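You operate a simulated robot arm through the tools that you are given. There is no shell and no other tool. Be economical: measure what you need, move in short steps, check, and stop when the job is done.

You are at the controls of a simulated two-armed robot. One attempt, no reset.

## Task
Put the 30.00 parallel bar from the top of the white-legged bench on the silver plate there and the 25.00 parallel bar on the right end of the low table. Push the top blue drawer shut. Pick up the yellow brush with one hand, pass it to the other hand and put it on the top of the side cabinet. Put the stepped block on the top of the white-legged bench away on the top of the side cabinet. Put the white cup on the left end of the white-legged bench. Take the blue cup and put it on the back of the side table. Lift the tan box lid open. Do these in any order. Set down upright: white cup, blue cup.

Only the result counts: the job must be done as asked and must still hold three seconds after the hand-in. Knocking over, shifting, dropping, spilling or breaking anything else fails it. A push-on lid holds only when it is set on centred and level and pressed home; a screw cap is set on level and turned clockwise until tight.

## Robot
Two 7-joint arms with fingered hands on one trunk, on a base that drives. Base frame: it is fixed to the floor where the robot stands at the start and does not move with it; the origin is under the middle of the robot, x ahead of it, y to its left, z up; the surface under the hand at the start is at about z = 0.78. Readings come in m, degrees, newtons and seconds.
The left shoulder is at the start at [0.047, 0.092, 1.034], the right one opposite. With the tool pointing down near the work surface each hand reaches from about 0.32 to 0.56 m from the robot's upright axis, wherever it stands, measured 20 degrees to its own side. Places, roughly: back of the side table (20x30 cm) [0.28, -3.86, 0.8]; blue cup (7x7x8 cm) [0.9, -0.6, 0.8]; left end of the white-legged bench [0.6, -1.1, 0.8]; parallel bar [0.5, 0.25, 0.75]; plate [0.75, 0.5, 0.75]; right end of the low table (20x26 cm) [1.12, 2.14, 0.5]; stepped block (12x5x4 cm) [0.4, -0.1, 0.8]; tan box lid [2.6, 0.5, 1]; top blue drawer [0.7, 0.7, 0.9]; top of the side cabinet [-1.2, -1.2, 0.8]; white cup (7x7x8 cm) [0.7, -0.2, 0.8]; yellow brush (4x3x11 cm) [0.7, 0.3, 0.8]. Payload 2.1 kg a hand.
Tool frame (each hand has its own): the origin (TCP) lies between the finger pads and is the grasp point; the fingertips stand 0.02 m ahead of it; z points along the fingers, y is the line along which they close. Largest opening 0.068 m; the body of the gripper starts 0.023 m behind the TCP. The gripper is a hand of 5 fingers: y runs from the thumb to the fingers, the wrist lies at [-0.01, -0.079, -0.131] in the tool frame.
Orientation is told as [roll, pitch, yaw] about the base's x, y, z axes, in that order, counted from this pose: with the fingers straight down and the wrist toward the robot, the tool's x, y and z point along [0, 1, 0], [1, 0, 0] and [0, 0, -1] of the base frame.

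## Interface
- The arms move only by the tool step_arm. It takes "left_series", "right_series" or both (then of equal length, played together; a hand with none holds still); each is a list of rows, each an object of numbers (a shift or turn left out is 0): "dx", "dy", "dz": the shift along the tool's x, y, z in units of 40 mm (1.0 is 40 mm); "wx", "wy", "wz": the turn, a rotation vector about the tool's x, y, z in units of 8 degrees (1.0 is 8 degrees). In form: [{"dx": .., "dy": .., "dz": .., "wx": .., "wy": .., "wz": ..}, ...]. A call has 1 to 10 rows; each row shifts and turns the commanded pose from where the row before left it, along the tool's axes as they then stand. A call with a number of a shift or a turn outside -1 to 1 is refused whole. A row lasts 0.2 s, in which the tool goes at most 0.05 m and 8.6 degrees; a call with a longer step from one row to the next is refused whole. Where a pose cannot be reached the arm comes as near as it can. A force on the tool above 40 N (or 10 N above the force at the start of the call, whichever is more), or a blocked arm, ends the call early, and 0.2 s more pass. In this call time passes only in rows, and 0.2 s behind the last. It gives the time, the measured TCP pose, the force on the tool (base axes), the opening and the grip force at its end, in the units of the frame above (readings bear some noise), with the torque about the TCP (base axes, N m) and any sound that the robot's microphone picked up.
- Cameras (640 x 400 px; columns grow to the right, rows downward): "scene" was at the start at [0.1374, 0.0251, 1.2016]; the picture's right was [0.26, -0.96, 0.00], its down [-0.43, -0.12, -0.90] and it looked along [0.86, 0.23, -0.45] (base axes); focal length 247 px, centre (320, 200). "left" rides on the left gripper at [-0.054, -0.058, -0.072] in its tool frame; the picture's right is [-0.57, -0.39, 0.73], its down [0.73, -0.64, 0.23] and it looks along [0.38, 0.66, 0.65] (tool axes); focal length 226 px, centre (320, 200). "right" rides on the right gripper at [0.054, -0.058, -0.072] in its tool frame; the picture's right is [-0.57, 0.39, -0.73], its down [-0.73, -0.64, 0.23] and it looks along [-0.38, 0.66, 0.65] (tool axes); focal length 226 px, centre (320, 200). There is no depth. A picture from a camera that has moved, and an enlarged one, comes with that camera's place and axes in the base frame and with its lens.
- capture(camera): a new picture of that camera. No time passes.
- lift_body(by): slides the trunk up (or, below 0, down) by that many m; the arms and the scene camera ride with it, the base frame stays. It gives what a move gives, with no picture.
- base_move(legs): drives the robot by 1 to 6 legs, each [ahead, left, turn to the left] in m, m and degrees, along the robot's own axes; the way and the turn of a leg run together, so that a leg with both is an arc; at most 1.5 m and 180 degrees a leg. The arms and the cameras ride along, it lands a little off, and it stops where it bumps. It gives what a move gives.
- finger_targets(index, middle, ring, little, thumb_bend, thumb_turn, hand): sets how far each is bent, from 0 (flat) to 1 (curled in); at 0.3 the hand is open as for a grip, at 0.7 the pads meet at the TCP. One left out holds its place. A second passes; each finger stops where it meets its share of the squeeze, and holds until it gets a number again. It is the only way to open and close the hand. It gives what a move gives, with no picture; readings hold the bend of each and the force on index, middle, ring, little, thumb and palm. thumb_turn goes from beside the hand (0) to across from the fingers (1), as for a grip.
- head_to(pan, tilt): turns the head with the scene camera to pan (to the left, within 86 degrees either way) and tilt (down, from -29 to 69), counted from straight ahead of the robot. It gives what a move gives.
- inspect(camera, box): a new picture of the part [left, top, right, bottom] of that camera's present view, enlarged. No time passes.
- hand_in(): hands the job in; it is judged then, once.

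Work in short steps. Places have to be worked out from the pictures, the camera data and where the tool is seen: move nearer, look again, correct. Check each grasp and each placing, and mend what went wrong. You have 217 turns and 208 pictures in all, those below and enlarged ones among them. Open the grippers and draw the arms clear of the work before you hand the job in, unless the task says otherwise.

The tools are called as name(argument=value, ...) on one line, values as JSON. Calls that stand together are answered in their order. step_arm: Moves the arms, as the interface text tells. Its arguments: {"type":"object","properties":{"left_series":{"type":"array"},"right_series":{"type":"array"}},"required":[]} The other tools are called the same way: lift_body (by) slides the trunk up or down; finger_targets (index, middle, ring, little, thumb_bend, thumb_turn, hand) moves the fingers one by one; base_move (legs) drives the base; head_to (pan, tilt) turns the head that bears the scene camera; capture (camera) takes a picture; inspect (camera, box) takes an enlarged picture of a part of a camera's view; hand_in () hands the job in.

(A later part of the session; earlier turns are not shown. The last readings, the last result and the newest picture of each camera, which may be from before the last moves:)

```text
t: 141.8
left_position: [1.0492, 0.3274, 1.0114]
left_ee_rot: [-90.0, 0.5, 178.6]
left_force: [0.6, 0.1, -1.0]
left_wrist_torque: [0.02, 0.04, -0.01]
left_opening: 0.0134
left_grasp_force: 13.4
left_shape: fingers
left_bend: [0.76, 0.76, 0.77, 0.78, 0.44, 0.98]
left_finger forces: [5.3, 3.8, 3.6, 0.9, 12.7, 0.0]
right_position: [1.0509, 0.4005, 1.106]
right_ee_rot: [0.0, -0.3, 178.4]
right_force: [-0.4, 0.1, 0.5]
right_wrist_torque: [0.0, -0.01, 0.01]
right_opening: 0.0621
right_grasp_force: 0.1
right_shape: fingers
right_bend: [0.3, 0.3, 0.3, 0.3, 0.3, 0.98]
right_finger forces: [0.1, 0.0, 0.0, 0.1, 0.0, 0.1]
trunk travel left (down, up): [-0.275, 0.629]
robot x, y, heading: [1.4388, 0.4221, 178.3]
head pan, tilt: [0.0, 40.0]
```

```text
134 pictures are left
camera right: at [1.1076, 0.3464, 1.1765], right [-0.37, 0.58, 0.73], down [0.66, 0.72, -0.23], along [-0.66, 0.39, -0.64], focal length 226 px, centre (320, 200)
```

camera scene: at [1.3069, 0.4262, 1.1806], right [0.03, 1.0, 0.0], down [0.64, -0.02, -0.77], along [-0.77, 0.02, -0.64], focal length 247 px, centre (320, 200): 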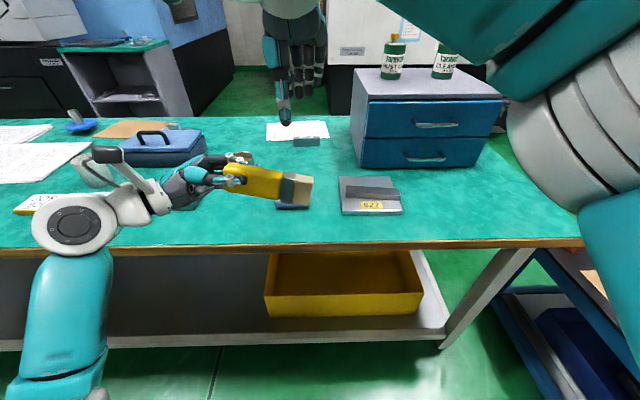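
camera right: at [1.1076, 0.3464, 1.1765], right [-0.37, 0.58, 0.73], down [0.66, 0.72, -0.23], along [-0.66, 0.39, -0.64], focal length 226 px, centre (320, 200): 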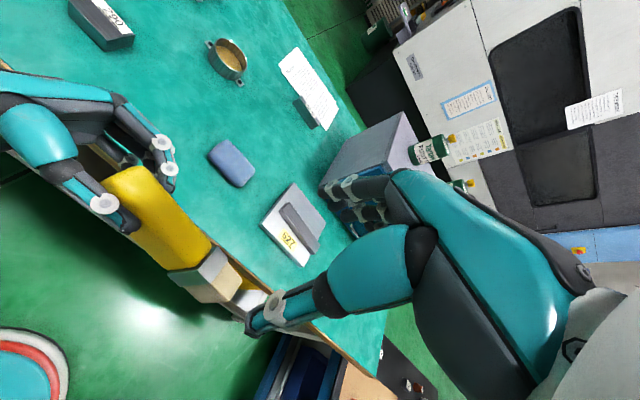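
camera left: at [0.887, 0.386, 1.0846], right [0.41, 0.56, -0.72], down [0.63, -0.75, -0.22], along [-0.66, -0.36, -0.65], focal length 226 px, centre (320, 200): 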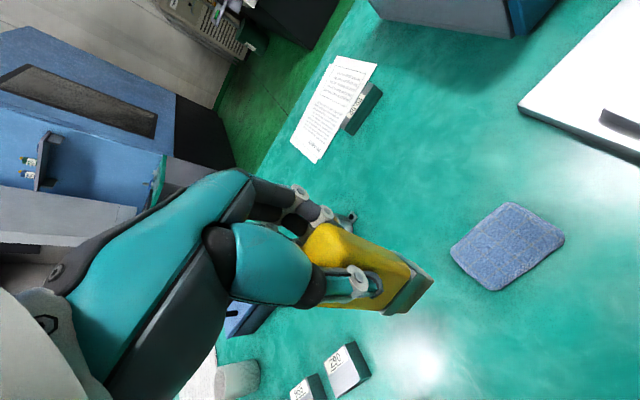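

Brush axis at x≈1.057, end y≈0.425. Descend the right hand straight onto it.

step_arm(right_series=[{"dz": 0.6, "dy": -0.1}, {"dz": 0.6}, {"dz": 0.6}, {"dz": 0.5}, {"dz": 0.4}])

capture(camera="right")

inspect(camera="scene", box=[180, 100, 380, 240])

```text
t: 142.9
left_position: [1.0491, 0.3281, 1.0123]
left_ee_rot: [-90.0, 0.6, 178.7]
left_force: [0.2, -0.2, -1.2]
left_wrist_torque: [-0.02, -0.01, -0.02]
left_opening: 0.0133
left_grasp_force: 12.9
left_shape: fingers
left_bend: [0.76, 0.76, 0.77, 0.78, 0.44, 0.98]
left_finger forces: [5.3, 3.9, 3.6, 0.9, 12.7, 0.1]
right_position: [1.0544, 0.4004, 0.9988]
right_ee_rot: [0.1, -0.1, 178.6]
right_force: [0.2, 0.1, 0.4]
right_wrist_torque: [0.0, -0.01, 0.0]
right_opening: 0.0623
right_grasp_force: 0.2
right_shape: fingers
right_bend: [0.3, 0.3, 0.3, 0.3, 0.3, 0.98]
right_finger forces: [0.1, 0.0, 0.0, 0.1, 0.0, 0.1]
trunk travel left (down, up): [-0.275, 0.629]
robot x, y, heading: [1.4387, 0.422, 178.4]
head pan, tilt: [0.0, 40.0]
```

```text
133 pictures are left
camera right: at [1.111, 0.3455, 1.0695], right [-0.37, 0.58, 0.73], down [0.66, 0.72, -0.23], along [-0.66, 0.39, -0.64], focal length 226 px, centre (320, 200)
```

right: 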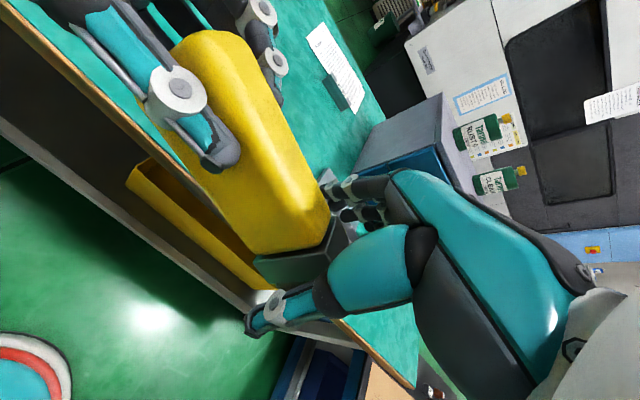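

```text
2.86 times, centred on (280, 170) of scene
camera zoom: at [1.3068, 0.4262, 1.1806], right [0.03, 1.0, 0.0], down [0.64, -0.02, -0.77], along [-0.77, 0.02, -0.64], focal length 705 px, centre (434, 286)
```

zoom: 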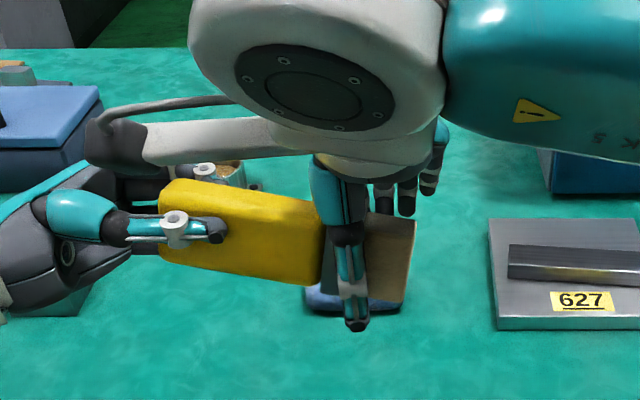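

The right hand straddles the brush. Shift 1 cm toward the handle and close.

step_arm(right_series=[{"dx": 0.25}])

finger_targets(hand="right", index=0.7, middle=0.7, ring=0.7, little=0.7, thumb_bend=0.7, thumb_turn=1)

finger_targets(hand="right", index=0.78, middle=0.78, ring=0.78, little=0.78, thumb_bend=0.78)

inspect(camera="scene", box=[180, 100, 380, 240])

capture(camera="right")

```text
t: 143.3
left_position: [1.0493, 0.3268, 1.0131]
left_ee_rot: [-90.1, 0.7, 178.5]
left_force: [0.4, 0.0, -1.0]
left_wrist_torque: [-0.01, 0.03, -0.04]
left_opening: 0.0135
left_grasp_force: 13.7
left_shape: fingers
left_bend: [0.76, 0.76, 0.77, 0.78, 0.44, 0.98]
left_finger forces: [5.3, 3.9, 3.6, 1.0, 12.6, 0.0]
right_position: [1.0531, 0.3878, 0.9981]
right_ee_rot: [0.1, -0.2, 178.6]
right_force: [0.0, -0.3, -0.1]
right_wrist_torque: [-0.01, 0.0, 0.01]
right_opening: 0.0621
right_grasp_force: 0.0
right_shape: fingers
right_bend: [0.3, 0.3, 0.3, 0.3, 0.3, 0.98]
right_finger forces: [0.1, 0.0, 0.0, 0.1, 0.0, 0.0]
trunk travel left (down, up): [-0.275, 0.629]
robot x, y, heading: [1.437, 0.4282, 178.5]
head pan, tilt: [0.0, 40.0]
```

```text
t: 144.3
left_position: [1.0471, 0.328, 1.0125]
left_ee_rot: [-90.1, 0.6, 178.5]
left_force: [-6.4, -0.5, -0.3]
left_wrist_torque: [0.01, 0.18, 0.33]
left_opening: 0.0133
left_grasp_force: 17.5
left_shape: fingers
left_bend: [0.76, 0.76, 0.76, 0.78, 0.54, 0.99]
left_finger forces: [7.0, 6.5, 6.8, 1.0, 14.7, 0.0]
right_position: [1.0525, 0.3897, 0.9979]
right_ee_rot: [-0.1, -0.2, 178.7]
right_force: [6.6, 1.4, -0.5]
right_wrist_torque: [0.02, -0.09, 0.04]
right_opening: 0.0137
right_grasp_force: 6.2
right_shape: fingers
right_bend: [0.68, 0.68, 0.68, 0.69, 0.49, 1.0]
right_finger forces: [0.7, 1.0, 0.6, 0.7, 9.0, 0.1]
trunk travel left (down, up): [-0.275, 0.629]
robot x, y, heading: [1.4381, 0.4232, 178.7]
head pan, tilt: [0.0, 40.0]
```

```text
t: 145.3
left_position: [1.0489, 0.3273, 1.0136]
left_ee_rot: [-90.0, 0.6, 178.6]
left_force: [-1.3, -1.1, 0.5]
left_wrist_torque: [0.06, 0.02, -0.04]
left_opening: 0.0135
left_grasp_force: 13.0
left_shape: fingers
left_bend: [0.76, 0.76, 0.76, 0.78, 0.43, 0.99]
left_finger forces: [4.9, 4.0, 4.0, 1.0, 12.3, 0.0]
right_position: [1.052, 0.3898, 0.9991]
right_ee_rot: [0.0, -0.3, 178.7]
right_force: [0.7, 0.5, -0.4]
right_wrist_torque: [-0.06, 0.01, 0.11]
right_opening: 0.0148
right_grasp_force: 13.3
right_shape: fingers
right_bend: [0.76, 0.76, 0.76, 0.77, 0.42, 1.0]
right_finger forces: [3.7, 3.1, 3.1, 3.0, 13.6, 0.0]
trunk travel left (down, up): [-0.275, 0.629]
robot x, y, heading: [1.4346, 0.4202, 178.7]
head pan, tilt: [0.0, 40.0]
```

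```text
2.86 times, centred on (280, 170) of scene
camera zoom: at [1.3069, 0.4262, 1.1806], right [0.03, 1.0, 0.0], down [0.64, -0.02, -0.77], along [-0.77, 0.02, -0.64], focal length 705 px, centre (434, 286)
```

zoom: 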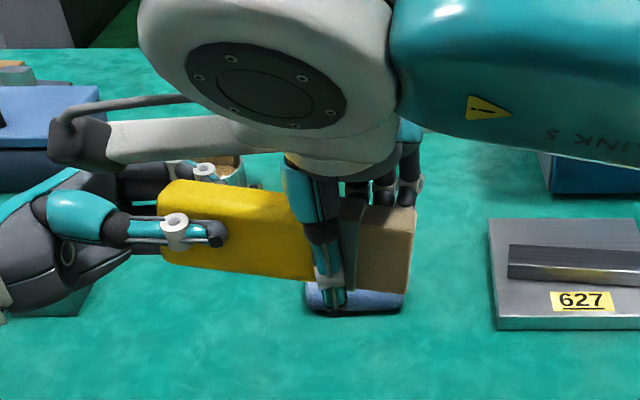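

```text
130 pictures are left
camera right: at [1.1096, 0.3347, 1.0695], right [-0.37, 0.58, 0.73], down [0.66, 0.72, -0.23], along [-0.66, 0.39, -0.64], focal length 226 px, centre (320, 200)
```

right: 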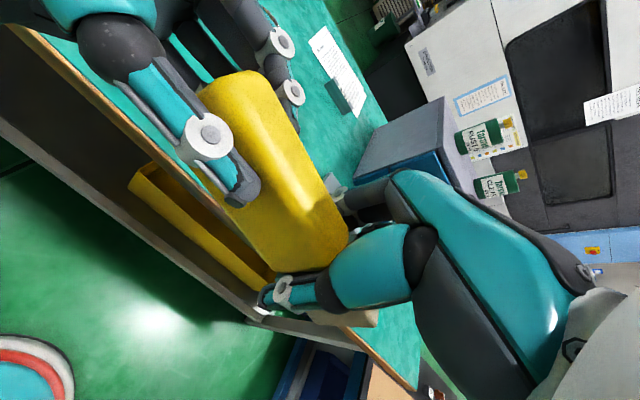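

Right hand holds with balanced forces. Open the left hand.

finger_targets(hand="left", index=0.3, middle=0.3, ring=0.3, little=0.3, thumb_bend=0.3, thumb_turn=1)

step_arm(left_series=[{"dz": -0.6}, {"dz": -0.8}, {"dz": -0.8}, {"dz": -0.8}])

capture(camera="scene")

```text
t: 146.3
left_position: [1.0475, 0.3264, 1.0125]
left_ee_rot: [-90.0, 0.6, 178.6]
left_force: [0.2, 1.3, -0.5]
left_wrist_torque: [-0.03, 0.04, 0.02]
left_opening: 0.0622
left_grasp_force: 0.0
left_shape: fingers
left_bend: [0.3, 0.3, 0.3, 0.3, 0.3, 0.98]
left_finger forces: [0.0, 0.0, 0.0, 0.0, 0.0, 0.0]
right_position: [1.0538, 0.3892, 0.9975]
right_ee_rot: [0.1, -0.2, 178.6]
right_force: [-0.3, 0.5, -0.3]
right_wrist_torque: [0.0, 0.01, 0.01]
right_opening: 0.0147
right_grasp_force: 12.1
right_shape: fingers
right_bend: [0.76, 0.76, 0.76, 0.77, 0.44, 0.99]
right_finger forces: [4.8, 3.3, 2.3, 1.8, 12.2, 0.1]
trunk travel left (down, up): [-0.275, 0.629]
robot x, y, heading: [1.4396, 0.4268, 178.7]
head pan, tilt: [0.0, 40.0]
```

```text
t: 147.3
left_position: [1.0457, 0.2079, 1.0134]
left_ee_rot: [-90.1, 0.6, 178.5]
left_force: [-0.2, -0.6, -0.4]
left_wrist_torque: [0.0, -0.01, 0.01]
left_opening: 0.062
left_grasp_force: 0.2
left_shape: fingers
left_bend: [0.3, 0.3, 0.3, 0.3, 0.3, 0.98]
left_finger forces: [0.0, 0.1, 0.0, 0.1, 0.0, 0.0]
right_position: [1.0539, 0.389, 0.9989]
right_ee_rot: [0.1, -0.2, 178.6]
right_force: [0.2, 0.3, -0.5]
right_wrist_torque: [0.01, 0.02, 0.03]
right_opening: 0.0147
right_grasp_force: 12.1
right_shape: fingers
right_bend: [0.76, 0.76, 0.76, 0.77, 0.44, 0.99]
right_finger forces: [4.8, 3.3, 2.5, 1.7, 12.3, 0.1]
trunk travel left (down, up): [-0.275, 0.629]
robot x, y, heading: [1.4396, 0.4199, 178.6]
head pan, tilt: [0.0, 40.0]
```

```text
129 pictures are left
camera scene: at [1.3068, 0.4262, 1.1806], right [0.03, 1.0, 0.0], down [0.64, -0.02, -0.77], along [-0.77, 0.02, -0.64], focal length 247 px, centre (320, 200)
```

scene: 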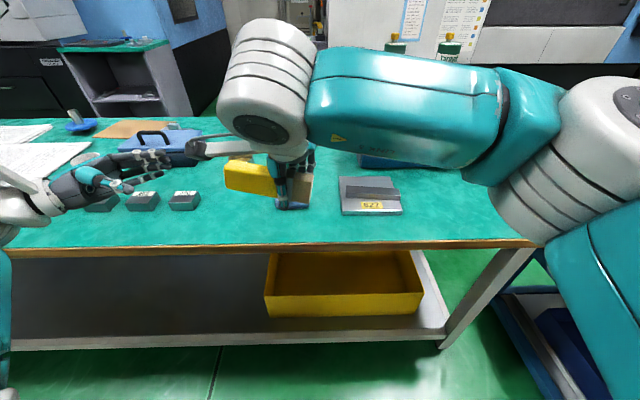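

Handover done. Turn the left hand back down and move the right hand to its own side.

step_arm(left_series=[{"wy": 1}, {"wy": 1}, {"wy": 1}, {"wy": 1}, {"wy": 1}, {"wy": 1}, {"wy": 1}, {"wy": 1}, {"wy": 1}, {"wy": 1}], right_series=[{"dx": -0.6, "dz": -0.2}, {"dx": -0.6, "dz": -0.2}, {"dx": -0.6, "dz": -0.2}, {"dx": -0.6}, {"dx": -0.6}, {"dx": -0.6}, {"dx": -0.4}, {}, {}, {}])

step_arm(left_series=[{"wy": 1, "dx": -0.2}, {"wy": 0.25, "dx": -0.4}])

base_move(legs=[[-0.2, -0.35, 0], [0, -0.5, 0], [0, 0, 91]])

head_to(pan=30, tilt=20)

capture(camera="scene")

```text
t: 149.6
left_position: [1.046, 0.2067, 1.0124]
left_ee_rot: [-9.9, 0.6, 178.5]
left_force: [0.3, -0.5, -0.7]
left_wrist_torque: [0.06, -0.03, 0.0]
left_opening: 0.062
left_grasp_force: 0.0
left_shape: fingers
left_bend: [0.3, 0.3, 0.3, 0.3, 0.3, 0.98]
left_finger forces: [0.0, 0.1, 0.0, 0.0, 0.0, 0.1]
right_position: [1.053, 0.5515, 1.0241]
right_ee_rot: [0.1, -0.2, 178.5]
right_force: [0.0, -0.4, -0.1]
right_wrist_torque: [0.03, -0.02, 0.0]
right_opening: 0.0146
right_grasp_force: 11.4
right_shape: fingers
right_bend: [0.76, 0.76, 0.77, 0.77, 0.44, 0.99]
right_finger forces: [4.8, 3.2, 2.4, 1.8, 11.9, 0.1]
trunk travel left (down, up): [-0.275, 0.629]
robot x, y, heading: [1.4364, 0.421, 178.3]
head pan, tilt: [0.0, 40.0]
```

```text
t: 150.2
left_position: [1.0456, 0.2309, 1.0148]
left_ee_rot: [-0.1, 0.5, 178.6]
left_force: [0.1, -0.4, 0.1]
left_wrist_torque: [0.0, -0.02, 0.03]
left_opening: 0.0623
left_grasp_force: 0.0
left_shape: fingers
left_bend: [0.3, 0.3, 0.3, 0.3, 0.3, 0.98]
left_finger forces: [0.0, 0.0, 0.0, 0.0, 0.0, 0.0]
right_position: [1.0531, 0.551, 1.0227]
right_ee_rot: [0.1, -0.2, 178.6]
right_force: [-0.8, -0.9, -0.1]
right_wrist_torque: [0.02, -0.03, 0.03]
right_opening: 0.0144
right_grasp_force: 11.7
right_shape: fingers
right_bend: [0.76, 0.76, 0.77, 0.77, 0.44, 0.99]
right_finger forces: [4.8, 3.2, 2.4, 1.6, 11.9, 0.0]
trunk travel left (down, up): [-0.275, 0.629]
robot x, y, heading: [1.4347, 0.4202, 178.4]
head pan, tilt: [0.0, 40.0]
```

```text
t: 159.1
left_position: [1.8501, 0.889, 1.0137]
left_ee_rot: [0.0, 0.6, -91.0]
left_force: [-0.4, 0.6, -1.0]
left_wrist_torque: [0.01, 0.0, 0.02]
left_opening: 0.062
left_grasp_force: 0.1
left_shape: fingers
left_bend: [0.3, 0.3, 0.3, 0.3, 0.3, 0.98]
left_finger forces: [0.1, 0.0, 0.1, 0.0, 0.0, 0.0]
right_position: [1.5291, 0.893, 1.024]
right_ee_rot: [0.1, -0.2, -91.0]
right_force: [0.3, 0.2, 0.1]
right_wrist_torque: [-0.02, 0.03, -0.03]
right_opening: 0.0142
right_grasp_force: 10.7
right_shape: fingers
right_bend: [0.76, 0.76, 0.77, 0.77, 0.44, 0.99]
right_finger forces: [4.7, 3.0, 2.3, 1.5, 11.2, 0.1]
trunk travel left (down, up): [-0.275, 0.629]
robot x, y, heading: [1.6552, 1.2757, -91.2]
head pan, tilt: [0.0, 40.0]
```

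```text
t: 160.0
left_position: [1.85, 0.8884, 1.0143]
left_ee_rot: [0.0, 0.5, -91.0]
left_force: [-0.2, -0.3, 0.0]
left_wrist_torque: [-0.01, 0.01, -0.02]
left_opening: 0.0618
left_grasp_force: 0.0
left_shape: fingers
left_bend: [0.3, 0.3, 0.3, 0.3, 0.3, 0.98]
left_finger forces: [0.0, 0.1, 0.0, 0.0, 0.0, 0.0]
right_position: [1.5288, 0.893, 1.0227]
right_ee_rot: [0.2, -0.2, -91.0]
right_force: [0.5, -0.1, 0.1]
right_wrist_torque: [0.02, 0.03, 0.0]
right_opening: 0.0143
right_grasp_force: 11.5
right_shape: fingers
right_bend: [0.76, 0.76, 0.77, 0.77, 0.44, 0.99]
right_finger forces: [4.7, 3.1, 2.3, 1.4, 11.4, 0.0]
trunk travel left (down, up): [-0.275, 0.629]
robot x, y, heading: [1.6547, 1.2806, -91.2]
head pan, tilt: [30.0, 20.0]
```

```text
128 pictures are left
camera scene: at [1.7003, 1.1509, 1.2119], right [-0.88, -0.48, 0.0], down [-0.17, 0.3, -0.94], along [0.45, -0.82, -0.34], focal length 247 px, centre (320, 200)
```

scene: 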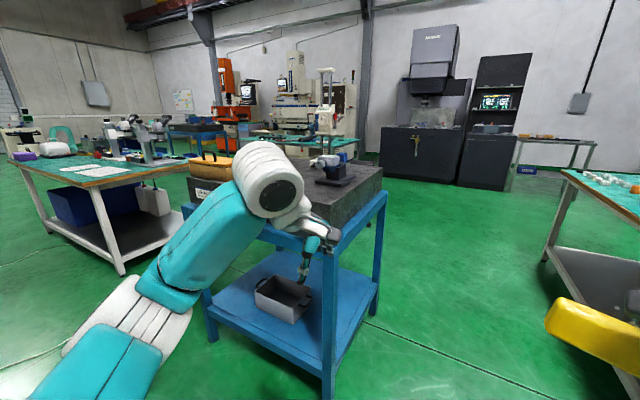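

The tan box sits on the granite's far corner with a dark handle. Strafe to it and look.

base_move(legs=[[0, 0.8, 1]])

head_to(pan=0, tilt=25)

capture(camera="scene")

```text
t: 164.3
left_position: [2.6663, 0.8977, 1.0148]
left_ee_rot: [0.0, 0.6, -88.7]
left_force: [-0.5, 0.2, 0.8]
left_wrist_torque: [-0.01, -0.01, -0.01]
left_opening: 0.0622
left_grasp_force: 0.1
left_shape: fingers
left_bend: [0.3, 0.3, 0.3, 0.3, 0.3, 0.98]
left_finger forces: [0.0, 0.0, 0.1, 0.1, 0.0, 0.1]
right_position: [2.3456, 0.8894, 1.024]
right_ee_rot: [0.2, -0.2, -88.9]
right_force: [0.7, -0.3, -0.7]
right_wrist_torque: [0.0, 0.02, 0.01]
right_opening: 0.014
right_grasp_force: 10.9
right_shape: fingers
right_bend: [0.76, 0.76, 0.77, 0.77, 0.44, 0.99]
right_finger forces: [4.6, 3.0, 2.3, 1.6, 11.4, 0.1]
trunk travel left (down, up): [-0.275, 0.629]
robot x, y, heading: [2.4594, 1.2759, -89.2]
head pan, tilt: [30.0, 20.0]
```

```text
t: 165.3
left_position: [2.6656, 0.8957, 1.0137]
left_ee_rot: [0.0, 0.6, -88.8]
left_force: [0.4, 0.2, -0.3]
left_wrist_torque: [0.02, 0.01, -0.01]
left_opening: 0.0621
left_grasp_force: 0.1
left_shape: fingers
left_bend: [0.3, 0.3, 0.3, 0.3, 0.3, 0.98]
left_finger forces: [0.0, 0.0, 0.1, 0.0, 0.0, 0.1]
right_position: [2.3454, 0.8899, 1.0236]
right_ee_rot: [0.2, -0.2, -88.8]
right_force: [0.0, -0.3, -0.8]
right_wrist_torque: [0.01, 0.02, -0.01]
right_opening: 0.0143
right_grasp_force: 11.9
right_shape: fingers
right_bend: [0.76, 0.76, 0.77, 0.77, 0.44, 0.99]
right_finger forces: [4.7, 3.1, 2.3, 1.5, 11.3, 0.0]
trunk travel left (down, up): [-0.275, 0.629]
robot x, y, heading: [2.4531, 1.2827, -88.9]
head pan, tilt: [0.0, 25.0]
```

```text
127 pictures are left
camera scene: at [2.4612, 1.1406, 1.2039], right [-1.0, -0.02, 0.0], down [-0.01, 0.42, -0.91], along [0.02, -0.91, -0.42], focal length 247 px, centre (320, 200)
```

scene: 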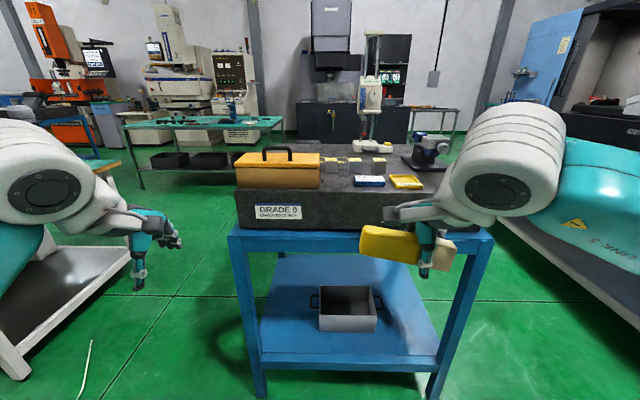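

inspect(camera="scene", box=[220, 130, 400, 230])

```text
3.56 times, centred on (310, 180) of scene
camera zoom: at [2.4612, 1.1406, 1.2039], right [-1.0, -0.02, 0.0], down [-0.01, 0.42, -0.91], along [0.02, -0.91, -0.42], focal length 877 px, centre (356, 271)
```

zoom: 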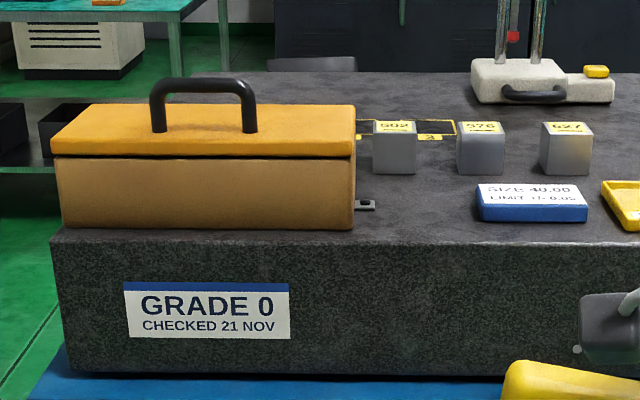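

The lid has an arch handle along x at about (2.597, 0.465, z≈1.055). Raise the trunk 0.15 m, pull the right hand up and back, then approach.

lift_body(by=0.15)

step_arm(right_series=[{"dy": -0.8, "dx": -0.3}, {"dy": -0.8, "dx": -0.3}, {"dx": -0.5}])

base_move(legs=[[0.33, 0, 0]])

capture(camera="scene")

capture(camera="left")

```text
t: 167.0
left_position: [2.6663, 0.896, 1.1642]
left_ee_rot: [-0.2, 0.6, -88.8]
left_force: [-0.2, -0.6, 0.6]
left_wrist_torque: [-0.02, 0.03, -0.01]
left_opening: 0.0623
left_grasp_force: 0.1
left_shape: fingers
left_bend: [0.3, 0.3, 0.3, 0.3, 0.3, 0.98]
left_finger forces: [0.0, 0.1, 0.1, 0.0, 0.0, 0.0]
right_position: [2.3451, 0.8891, 1.1737]
right_ee_rot: [0.1, -0.2, -88.9]
right_force: [-0.2, 0.8, -0.8]
right_wrist_torque: [0.0, 0.04, -0.01]
right_opening: 0.0145
right_grasp_force: 11.3
right_shape: fingers
right_bend: [0.76, 0.76, 0.77, 0.77, 0.44, 0.99]
right_finger forces: [4.7, 3.0, 2.3, 1.4, 11.4, 0.0]
trunk travel left (down, up): [-0.425, 0.479]
robot x, y, heading: [2.4619, 1.2788, -88.7]
head pan, tilt: [0.0, 25.0]
```

```text
t: 167.8
left_position: [2.666, 0.8956, 1.164]
left_ee_rot: [0.1, 0.6, -88.8]
left_force: [-0.1, 0.5, 0.7]
left_wrist_torque: [0.02, -0.02, -0.02]
left_opening: 0.062
left_grasp_force: 0.1
left_shape: fingers
left_bend: [0.3, 0.3, 0.3, 0.3, 0.3, 0.98]
left_finger forces: [0.0, 0.0, 0.1, 0.1, 0.1, 0.0]
right_position: [2.3003, 0.9504, 1.1738]
right_ee_rot: [0.2, -0.2, -88.9]
right_force: [0.0, -0.4, -0.9]
right_wrist_torque: [0.0, -0.01, -0.01]
right_opening: 0.0143
right_grasp_force: 11.1
right_shape: fingers
right_bend: [0.76, 0.76, 0.77, 0.77, 0.44, 0.99]
right_finger forces: [4.8, 2.9, 2.4, 1.4, 11.4, 0.1]
trunk travel left (down, up): [-0.425, 0.479]
robot x, y, heading: [2.4568, 1.2813, -89.0]
head pan, tilt: [0.0, 25.0]
```

```text
t: 170.0
left_position: [2.6687, 0.566, 1.1637]
left_ee_rot: [0.0, 0.6, -89.2]
left_force: [-0.4, 0.2, -0.3]
left_wrist_torque: [-0.04, 0.0, 0.0]
left_opening: 0.0619
left_grasp_force: 0.1
left_shape: fingers
left_bend: [0.3, 0.3, 0.3, 0.3, 0.3, 0.98]
left_finger forces: [0.1, 0.0, 0.0, 0.1, 0.0, 0.0]
right_position: [2.304, 0.6227, 1.1727]
right_ee_rot: [0.1, -0.3, -89.2]
right_force: [0.2, -0.6, -0.5]
right_wrist_torque: [-0.04, -0.01, 0.02]
right_opening: 0.0146
right_grasp_force: 11.3
right_shape: fingers
right_bend: [0.76, 0.76, 0.77, 0.77, 0.44, 0.99]
right_finger forces: [4.7, 2.9, 2.3, 1.3, 11.2, 0.0]
trunk travel left (down, up): [-0.425, 0.479]
robot x, y, heading: [2.4633, 0.9538, -89.2]
head pan, tilt: [0.0, 25.0]
```

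```text
125 pictures are left
camera scene: at [2.4651, 0.8327, 1.3551], right [-1.0, -0.01, 0.0], down [-0.01, 0.42, -0.91], along [0.01, -0.91, -0.42], focal length 247 px, centre (320, 200)
```

scene: 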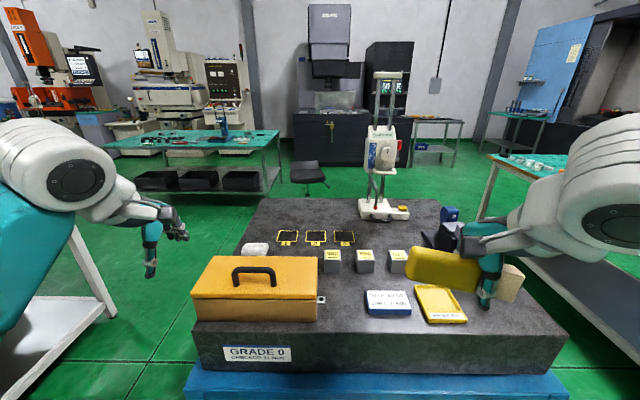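

```text
124 pictures are left
camera left: at [2.6131, 0.6236, 1.237], right [-0.57, 0.39, -0.72], down [0.72, 0.65, -0.22], along [0.39, -0.65, -0.65], focal length 226 px, centre (320, 200)
```

left: 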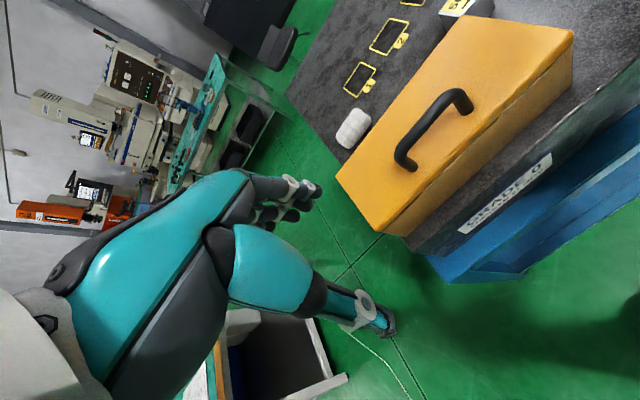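

Handle bar triangulates to about (2.586, 0.48, 1.053). Move the left hand above it.

step_arm(left_series=[{"dx": -0.5, "dy": 0.55}, {"dx": -0.5, "dy": 0.55}, {"dx": -0.5, "dy": 0.55}, {"dx": -0.5, "dy": 0.55}, {"dz": 0.8}])

capture(camera="left")

inspect(camera="scene", box=[170, 200, 350, 340])

```text
t: 171.2
left_position: [2.5908, 0.4788, 1.1352]
left_ee_rot: [-0.1, 0.6, -89.2]
left_force: [0.7, 0.7, -0.9]
left_wrist_torque: [0.01, 0.0, 0.01]
left_opening: 0.0625
left_grasp_force: 0.1
left_shape: fingers
left_bend: [0.3, 0.3, 0.3, 0.3, 0.3, 0.98]
left_finger forces: [0.1, 0.1, 0.0, 0.1, 0.1, 0.0]
right_position: [2.3026, 0.624, 1.1735]
right_ee_rot: [0.1, -0.2, -89.2]
right_force: [0.8, -1.0, -0.3]
right_wrist_torque: [-0.03, -0.01, 0.01]
right_opening: 0.0143
right_grasp_force: 11.6
right_shape: fingers
right_bend: [0.76, 0.76, 0.77, 0.77, 0.44, 0.99]
right_finger forces: [4.7, 2.8, 2.3, 1.3, 11.2, 0.0]
trunk travel left (down, up): [-0.425, 0.479]
robot x, y, heading: [2.4617, 0.9495, -89.3]
head pan, tilt: [0.0, 25.0]
```

```text
123 pictures are left
camera left: at [2.5348, 0.5355, 1.2082], right [-0.57, 0.39, -0.72], down [0.72, 0.65, -0.22], along [0.39, -0.65, -0.65], focal length 226 px, centre (320, 200)
```

left: 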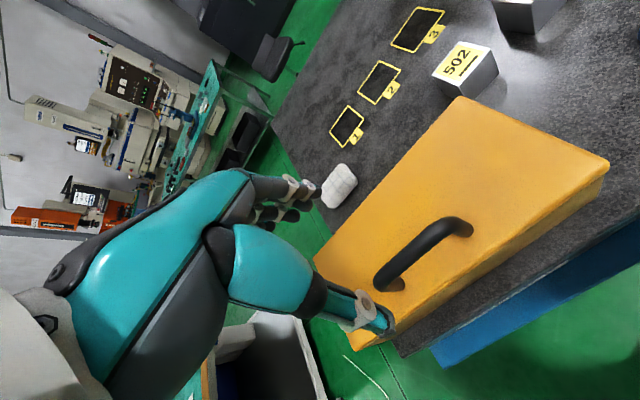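

```text
2.86 times, centred on (260, 270) of scene
camera zoom: at [2.4651, 0.8329, 1.3551], right [-1.0, -0.01, 0.0], down [-0.01, 0.42, -0.91], along [0.01, -0.91, -0.42], focal length 705 px, centre (491, 0)
```

zoom: 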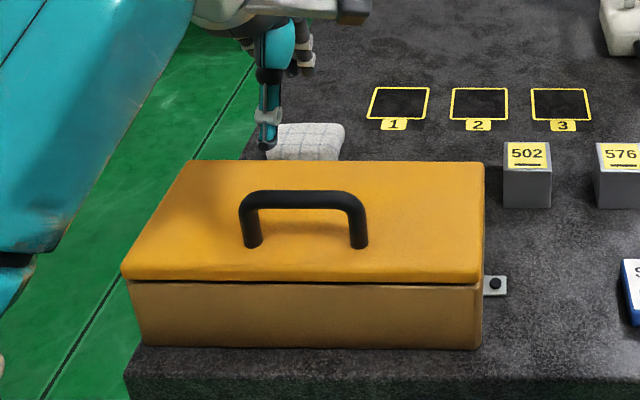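

The handle is nearer the front, so the hinge is at the back. The hand is right above it; descend to z≈1.053 and close on the bar.

step_arm(left_series=[{"dz": 0.7}, {"dz": 0.7}, {"dz": 0.4}, {"dz": 0.25}])

finger_targets(hand="left", index=0.72, middle=0.72, ring=0.72, little=0.72, thumb_bend=0.72, thumb_turn=1)

capture(camera="left")

inspect(camera="scene", box=[170, 200, 350, 340])

```text
t: 172.2
left_position: [2.5899, 0.4798, 1.0498]
left_ee_rot: [-0.1, 0.6, -89.2]
left_force: [-0.2, -0.4, 0.3]
left_wrist_torque: [-0.01, 0.01, 0.0]
left_opening: 0.0622
left_grasp_force: 0.1
left_shape: fingers
left_bend: [0.3, 0.3, 0.3, 0.3, 0.3, 0.98]
left_finger forces: [0.0, 0.0, 0.1, 0.0, 0.0, 0.0]
right_position: [2.3038, 0.6231, 1.1728]
right_ee_rot: [0.1, -0.2, -89.4]
right_force: [0.2, 0.0, -1.4]
right_wrist_torque: [-0.02, 0.03, -0.02]
right_opening: 0.0141
right_grasp_force: 11.2
right_shape: fingers
right_bend: [0.76, 0.76, 0.77, 0.77, 0.44, 0.99]
right_finger forces: [4.8, 2.9, 2.3, 1.3, 11.3, 0.1]
trunk travel left (down, up): [-0.425, 0.479]
robot x, y, heading: [2.4618, 0.9539, -89.7]
head pan, tilt: [0.0, 25.0]
```

```text
t: 173.2
left_position: [2.59, 0.4792, 1.0504]
left_ee_rot: [0.0, 0.5, -89.2]
left_force: [0.5, -0.5, -1.5]
left_wrist_torque: [0.02, 0.03, -0.03]
left_opening: 0.0003
left_grasp_force: 2.0
left_shape: fingers
left_bend: [0.72, 0.72, 0.72, 0.71, 0.69, 1.0]
left_finger forces: [0.1, 0.0, 0.0, 2.9, 2.5, 0.0]
right_position: [2.3031, 0.6224, 1.1735]
right_ee_rot: [0.0, -0.3, -89.2]
right_force: [0.5, -0.2, -1.1]
right_wrist_torque: [-0.01, 0.04, 0.0]
right_opening: 0.0143
right_grasp_force: 11.8
right_shape: fingers
right_bend: [0.76, 0.76, 0.77, 0.77, 0.44, 0.99]
right_finger forces: [4.8, 2.9, 2.4, 1.3, 11.3, 0.1]
trunk travel left (down, up): [-0.425, 0.479]
robot x, y, heading: [2.4638, 0.9528, -89.3]
head pan, tilt: [0.0, 25.0]
```

```text
121 pictures are left
camera left: at [2.5339, 0.5368, 1.123], right [-0.57, 0.39, -0.72], down [0.72, 0.65, -0.22], along [0.39, -0.65, -0.65], focal length 226 px, centre (320, 200)
```

left: 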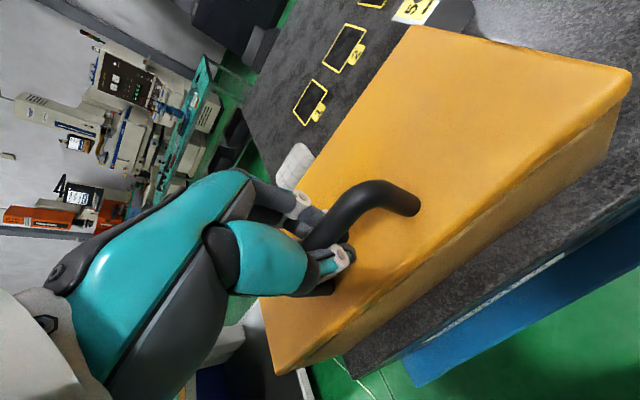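

```text
2.86 times, centred on (260, 270) of scene
camera zoom: at [2.4651, 0.8327, 1.3551], right [-1.0, -0.01, 0.0], down [-0.01, 0.42, -0.91], along [0.01, -0.91, -0.42], focal length 705 px, centre (491, 0)
```

zoom: 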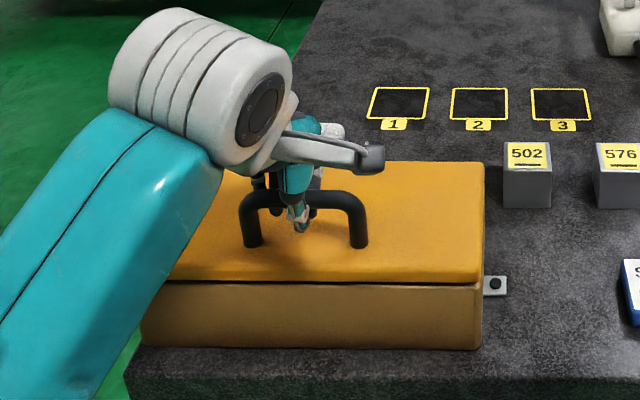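

The fingers closed below the bar, forming a hook around it. Lift along an arc about a back hinge (≈ y 0.39), first ~30°.

step_arm(left_series=[{"dz": -0.2}, {"dz": -0.25, "dy": 0.18}, {"dz": -0.25, "dy": 0.2}, {"dz": -0.22, "dy": 0.24}, {"dz": -0.2, "dy": 0.26}])

capture(camera="scene")

```text
t: 174.4
left_position: [2.591, 0.439, 1.0925]
left_ee_rot: [0.0, 0.8, -89.2]
left_force: [-1.2, -4.7, -12.5]
left_wrist_torque: [0.02, 0.24, -0.14]
left_opening: 0.0002
left_grasp_force: 6.2
left_shape: fingers
left_bend: [0.72, 0.72, 0.71, 0.68, 0.71, 1.0]
left_finger forces: [2.5, 0.8, 3.2, 5.0, 0.7, 0.0]
right_position: [2.3034, 0.623, 1.1727]
right_ee_rot: [0.1, -0.2, -89.3]
right_force: [-0.4, 0.3, -0.8]
right_wrist_torque: [-0.01, 0.05, -0.01]
right_opening: 0.0145
right_grasp_force: 11.4
right_shape: fingers
right_bend: [0.76, 0.76, 0.77, 0.77, 0.44, 0.99]
right_finger forces: [4.8, 3.0, 2.2, 1.4, 11.3, 0.1]
trunk travel left (down, up): [-0.425, 0.479]
robot x, y, heading: [2.4651, 0.9516, -89.1]
head pan, tilt: [0.0, 25.0]
```

```text
119 pictures are left
camera scene: at [2.4653, 0.8308, 1.3548], right [-1.0, -0.01, 0.0], down [-0.01, 0.42, -0.91], along [0.01, -0.91, -0.42], focal length 247 px, centre (320, 200)
```

scene: 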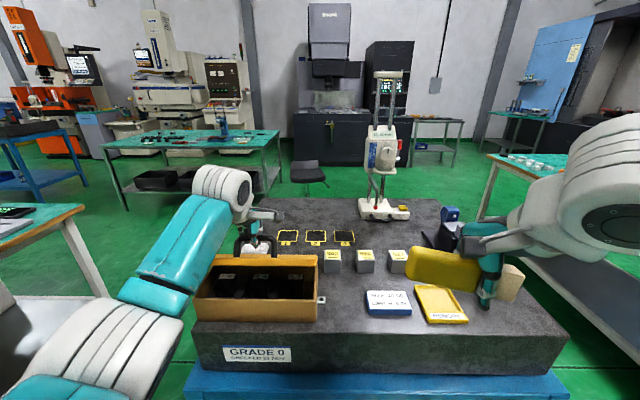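

inspect(camera="scene", box=[170, 200, 350, 340])

capture(camera="left")

```text
2.86 times, centred on (260, 270) of scene
camera zoom: at [2.4653, 0.8308, 1.3548], right [-1.0, -0.01, 0.0], down [-0.01, 0.42, -0.91], along [0.01, -0.91, -0.42], focal length 705 px, centre (491, 0)
```

zoom: 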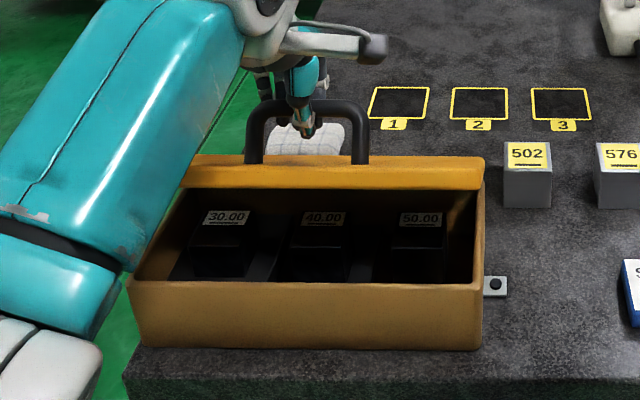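

```text
117 pictures are left
camera left: at [2.5351, 0.4983, 1.1657], right [-0.57, 0.39, -0.72], down [0.72, 0.65, -0.22], along [0.39, -0.65, -0.66], focal length 226 px, centre (320, 200)
```

left: 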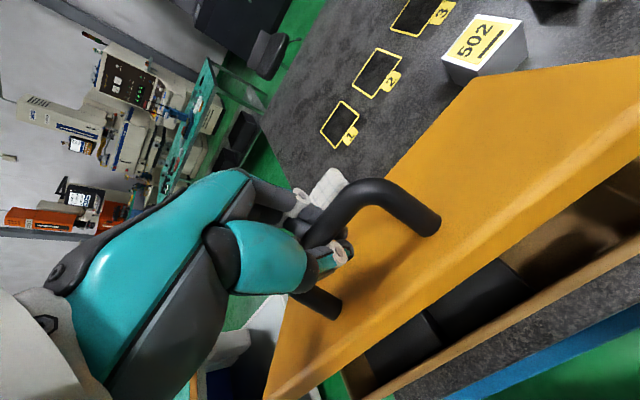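

Lid is at ~30° and following well. Continue the arc.

step_arm(left_series=[{"dz": -0.16, "dy": 0.3}, {"dz": -0.12, "dy": 0.32}, {"dz": -0.08, "dy": 0.32}, {"dz": -0.04, "dy": 0.32}])

inspect(camera="scene", box=[170, 200, 350, 340])

capture(camera="left")

```text
t: 175.4
left_position: [2.5911, 0.4213, 1.1013]
left_ee_rot: [-0.2, 0.8, -89.2]
left_force: [-3.7, -2.3, -10.0]
left_wrist_torque: [0.03, 0.16, -0.12]
left_opening: 0.0002
left_grasp_force: 5.8
left_shape: fingers
left_bend: [0.71, 0.71, 0.71, 0.69, 0.7, 1.0]
left_finger forces: [1.9, 1.4, 3.2, 2.7, 2.2, 0.1]
left hand out of reach, approached as far as the arm can: row 2, 3, 4
right_position: [2.3021, 0.6231, 1.1725]
right_ee_rot: [0.0, -0.1, -89.3]
right_force: [0.1, 0.3, -1.1]
right_wrist_torque: [-0.02, 0.03, 0.02]
right_opening: 0.0145
right_grasp_force: 11.4
right_shape: fingers
right_bend: [0.76, 0.76, 0.77, 0.77, 0.44, 0.99]
right_finger forces: [4.8, 2.9, 2.3, 1.3, 11.4, 0.0]
trunk travel left (down, up): [-0.425, 0.479]
robot x, y, heading: [2.4636, 0.9512, -89.4]
head pan, tilt: [0.0, 25.0]
```

```text
2.86 times, centred on (260, 270) of scene
camera zoom: at [2.4646, 0.8315, 1.3549], right [-1.0, -0.01, 0.0], down [0.0, 0.42, -0.91], along [0.01, -0.91, -0.42], focal length 705 px, centre (491, 0)
```

zoom: 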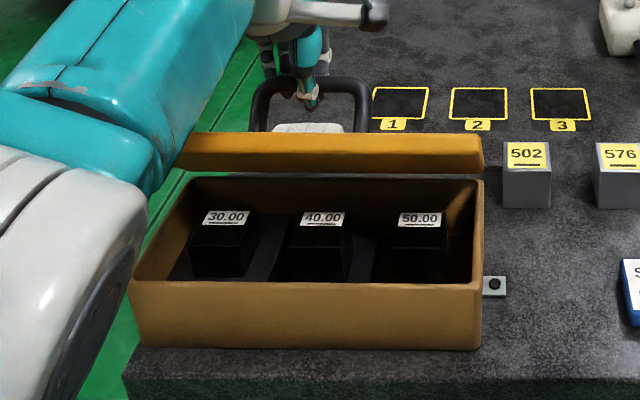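

```text
115 pictures are left
camera left: at [2.5364, 0.4785, 1.1749], right [-0.57, 0.39, -0.72], down [0.72, 0.65, -0.22], along [0.39, -0.65, -0.65], focal length 226 px, centre (320, 200)
```

left: 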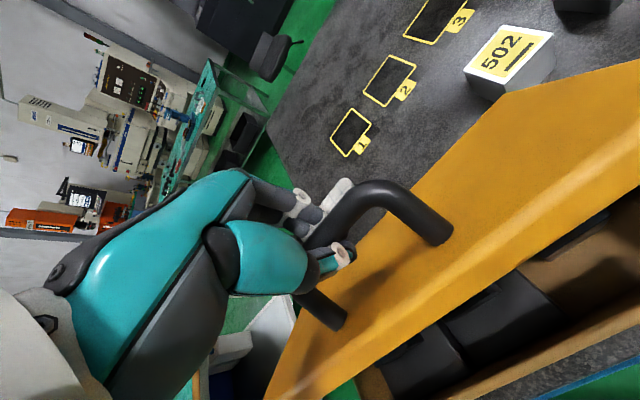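

Arm at full reach; the lid is at ~45°. Drive the base 5 cm ahead to carry it further.

base_move(legs=[[0.05, 0, 0]])

inspect(camera="scene", box=[170, 200, 350, 340])

capture(camera="left")

```text
t: 176.3
left_position: [2.5934, 0.3732, 1.1024]
left_ee_rot: [0.0, 0.6, -89.3]
left_force: [0.5, -0.4, -3.2]
left_wrist_torque: [0.03, 0.06, -0.04]
left_opening: 0.0
left_grasp_force: 2.7
left_shape: fingers
left_bend: [0.72, 0.72, 0.71, 0.71, 0.69, 1.0]
left_finger forces: [0.5, 0.1, 1.2, 1.7, 2.5, 0.0]
right_position: [2.3041, 0.5743, 1.1731]
right_ee_rot: [0.1, -0.2, -89.3]
right_force: [0.7, -0.3, -1.0]
right_wrist_torque: [0.01, 0.04, -0.01]
right_opening: 0.0144
right_grasp_force: 12.1
right_shape: fingers
right_bend: [0.76, 0.76, 0.77, 0.77, 0.44, 0.99]
right_finger forces: [4.9, 2.9, 2.3, 1.3, 11.3, 0.1]
trunk travel left (down, up): [-0.425, 0.479]
robot x, y, heading: [2.4627, 0.901, -89.1]
head pan, tilt: [0.0, 25.0]
```

```text
2.86 times, centred on (260, 270) of scene
camera zoom: at [2.4657, 0.7824, 1.355], right [-1.0, -0.01, 0.0], down [0.0, 0.42, -0.91], along [0.01, -0.91, -0.42], focal length 705 px, centre (491, 0)
```

zoom: 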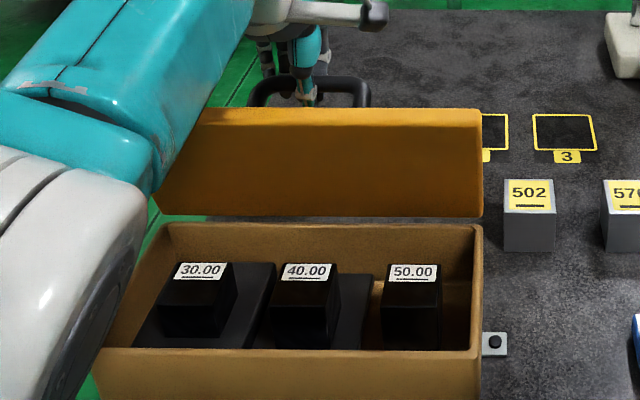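

```text
113 pictures are left
camera left: at [2.5373, 0.4292, 1.1752], right [-0.57, 0.39, -0.72], down [0.72, 0.65, -0.22], along [0.39, -0.65, -0.65], focal length 226 px, centre (320, 200)
```

left: 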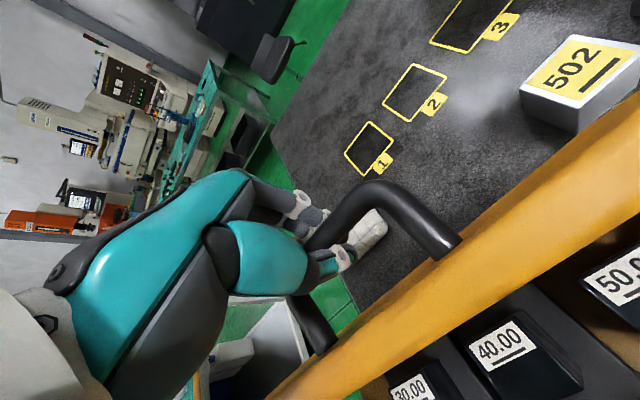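

About 75–80° now. A little further.

base_move(legs=[[0.03, 0, 0]])

step_arm(left_series=[{"dz": 0.15, "dy": 0.1}, {"dz": 0.15, "dy": 0.1}])

capture(camera="left")

capture(camera="scene")

```text
t: 177.2
left_position: [2.5947, 0.342, 1.1025]
left_ee_rot: [-0.1, 0.6, -89.2]
left_force: [-0.4, 3.8, -7.8]
left_wrist_torque: [-0.03, 0.01, -0.03]
left_opening: 0.003
left_grasp_force: 4.3
left_shape: fingers
left_bend: [0.72, 0.71, 0.71, 0.72, 0.59, 1.0]
left_finger forces: [0.9, 0.8, 0.9, 0.0, 6.5, 0.1]
right_position: [2.3033, 0.5439, 1.1726]
right_ee_rot: [0.2, -0.2, -89.4]
right_force: [-0.3, -0.4, -0.4]
right_wrist_torque: [0.0, 0.03, 0.0]
right_opening: 0.0144
right_grasp_force: 11.4
right_shape: fingers
right_bend: [0.76, 0.76, 0.77, 0.77, 0.44, 0.99]
right_finger forces: [4.8, 3.0, 2.3, 1.3, 11.5, 0.1]
trunk travel left (down, up): [-0.425, 0.479]
robot x, y, heading: [2.4654, 0.8688, -89.2]
head pan, tilt: [0.0, 25.0]
```

```text
t: 177.8
left_position: [2.5945, 0.3417, 1.09]
left_ee_rot: [0.0, 0.6, -89.2]
left_force: [0.3, -1.2, 1.0]
left_wrist_torque: [0.02, 0.0, -0.05]
left_opening: 0.0
left_grasp_force: 2.5
left_shape: fingers
left_bend: [0.72, 0.72, 0.72, 0.72, 0.7, 1.0]
left_finger forces: [0.3, 0.0, 0.7, 1.8, 2.1, 0.0]
left hand out of reach, approached as far as the arm can: row 1, 2
right_position: [2.3048, 0.5432, 1.173]
right_ee_rot: [0.1, -0.2, -89.3]
right_force: [0.2, 0.0, -0.4]
right_wrist_torque: [-0.01, 0.0, 0.02]
right_opening: 0.0141
right_grasp_force: 10.9
right_shape: fingers
right_bend: [0.76, 0.76, 0.77, 0.77, 0.44, 0.99]
right_finger forces: [4.8, 2.9, 2.3, 1.3, 11.3, 0.0]
trunk travel left (down, up): [-0.425, 0.479]
robot x, y, heading: [2.4666, 0.8696, -89.3]
head pan, tilt: [0.0, 25.0]
```

```text
112 pictures are left
camera left: at [2.539, 0.398, 1.1624], right [-0.57, 0.39, -0.72], down [0.72, 0.65, -0.22], along [0.39, -0.65, -0.65], focal length 226 px, centre (320, 200)
```

left: 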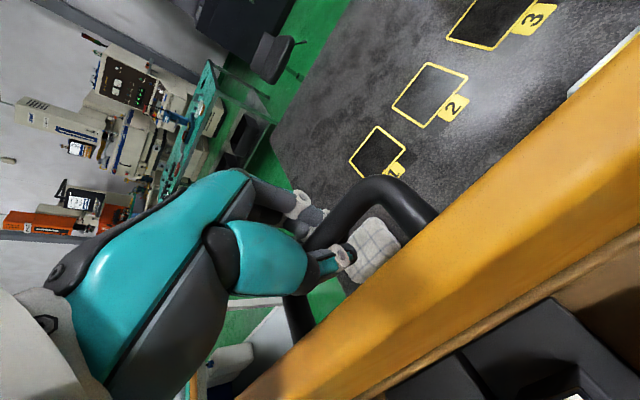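

```text
111 pictures are left
camera scene: at [2.4659, 0.7526, 1.3551], right [-1.0, -0.01, 0.0], down [-0.01, 0.42, -0.91], along [0.01, -0.91, -0.42], focal length 247 px, centre (320, 200)
```

scene: 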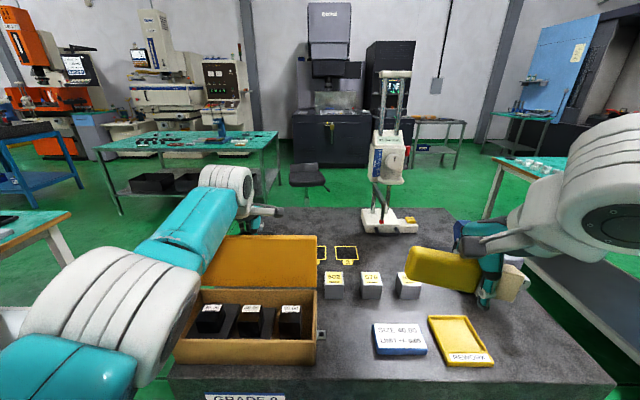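

The lid is now just past vertical and the hand force is near zero. Open only the fingers (not the thumb), then rise.

finger_targets(hand="left", index=0.25, middle=0.25, ring=0.25, little=0.25)

inspect(camera="scene", box=[150, 160, 350, 380])

capture(camera="left")

```text
t: 178.8
left_position: [2.5937, 0.3408, 1.0885]
left_ee_rot: [0.0, 0.6, -89.1]
left_force: [0.1, 0.7, 0.6]
left_wrist_torque: [0.0, 0.01, -0.02]
left_opening: 0.0312
left_grasp_force: 0.7
left_shape: fingers
left_bend: [0.25, 0.25, 0.25, 0.25, 0.72, 1.0]
left_finger forces: [0.0, 0.0, 0.0, 0.0, 0.2, 0.0]
right_position: [2.3046, 0.5426, 1.173]
right_ee_rot: [0.2, -0.3, -89.3]
right_force: [0.4, 1.1, -1.1]
right_wrist_torque: [0.0, 0.0, 0.04]
right_opening: 0.0142
right_grasp_force: 11.4
right_shape: fingers
right_bend: [0.76, 0.76, 0.77, 0.77, 0.44, 0.99]
right_finger forces: [4.7, 2.9, 2.3, 1.4, 11.4, 0.0]
trunk travel left (down, up): [-0.425, 0.479]
robot x, y, heading: [2.4657, 0.8704, -89.4]
head pan, tilt: [0.0, 25.0]
```

```text
1.82 times, centred on (250, 270) of scene
camera zoom: at [2.4659, 0.7526, 1.3551], right [-1.0, -0.01, 0.0], down [-0.01, 0.42, -0.91], along [0.01, -0.91, -0.42], focal length 448 px, centre (447, 73)
```

zoom: 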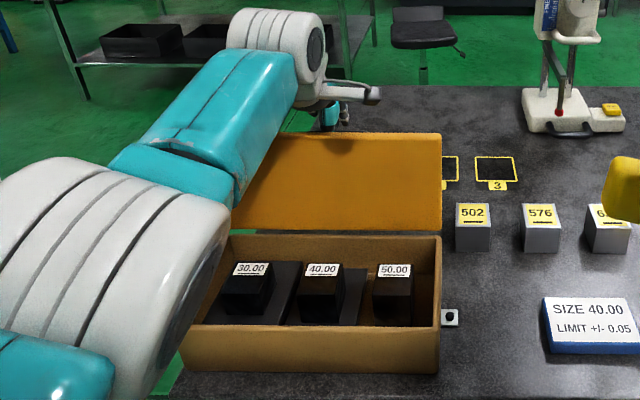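

```text
109 pictures are left
camera left: at [2.5389, 0.3981, 1.1624], right [-0.57, 0.39, -0.72], down [0.72, 0.65, -0.22], along [0.39, -0.65, -0.65], focal length 226 px, centre (320, 200)
```

left: 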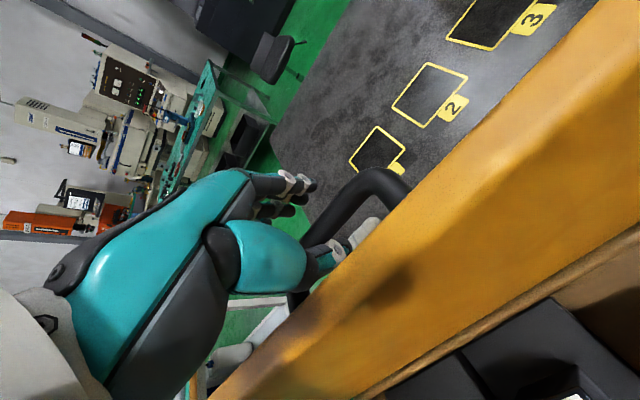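

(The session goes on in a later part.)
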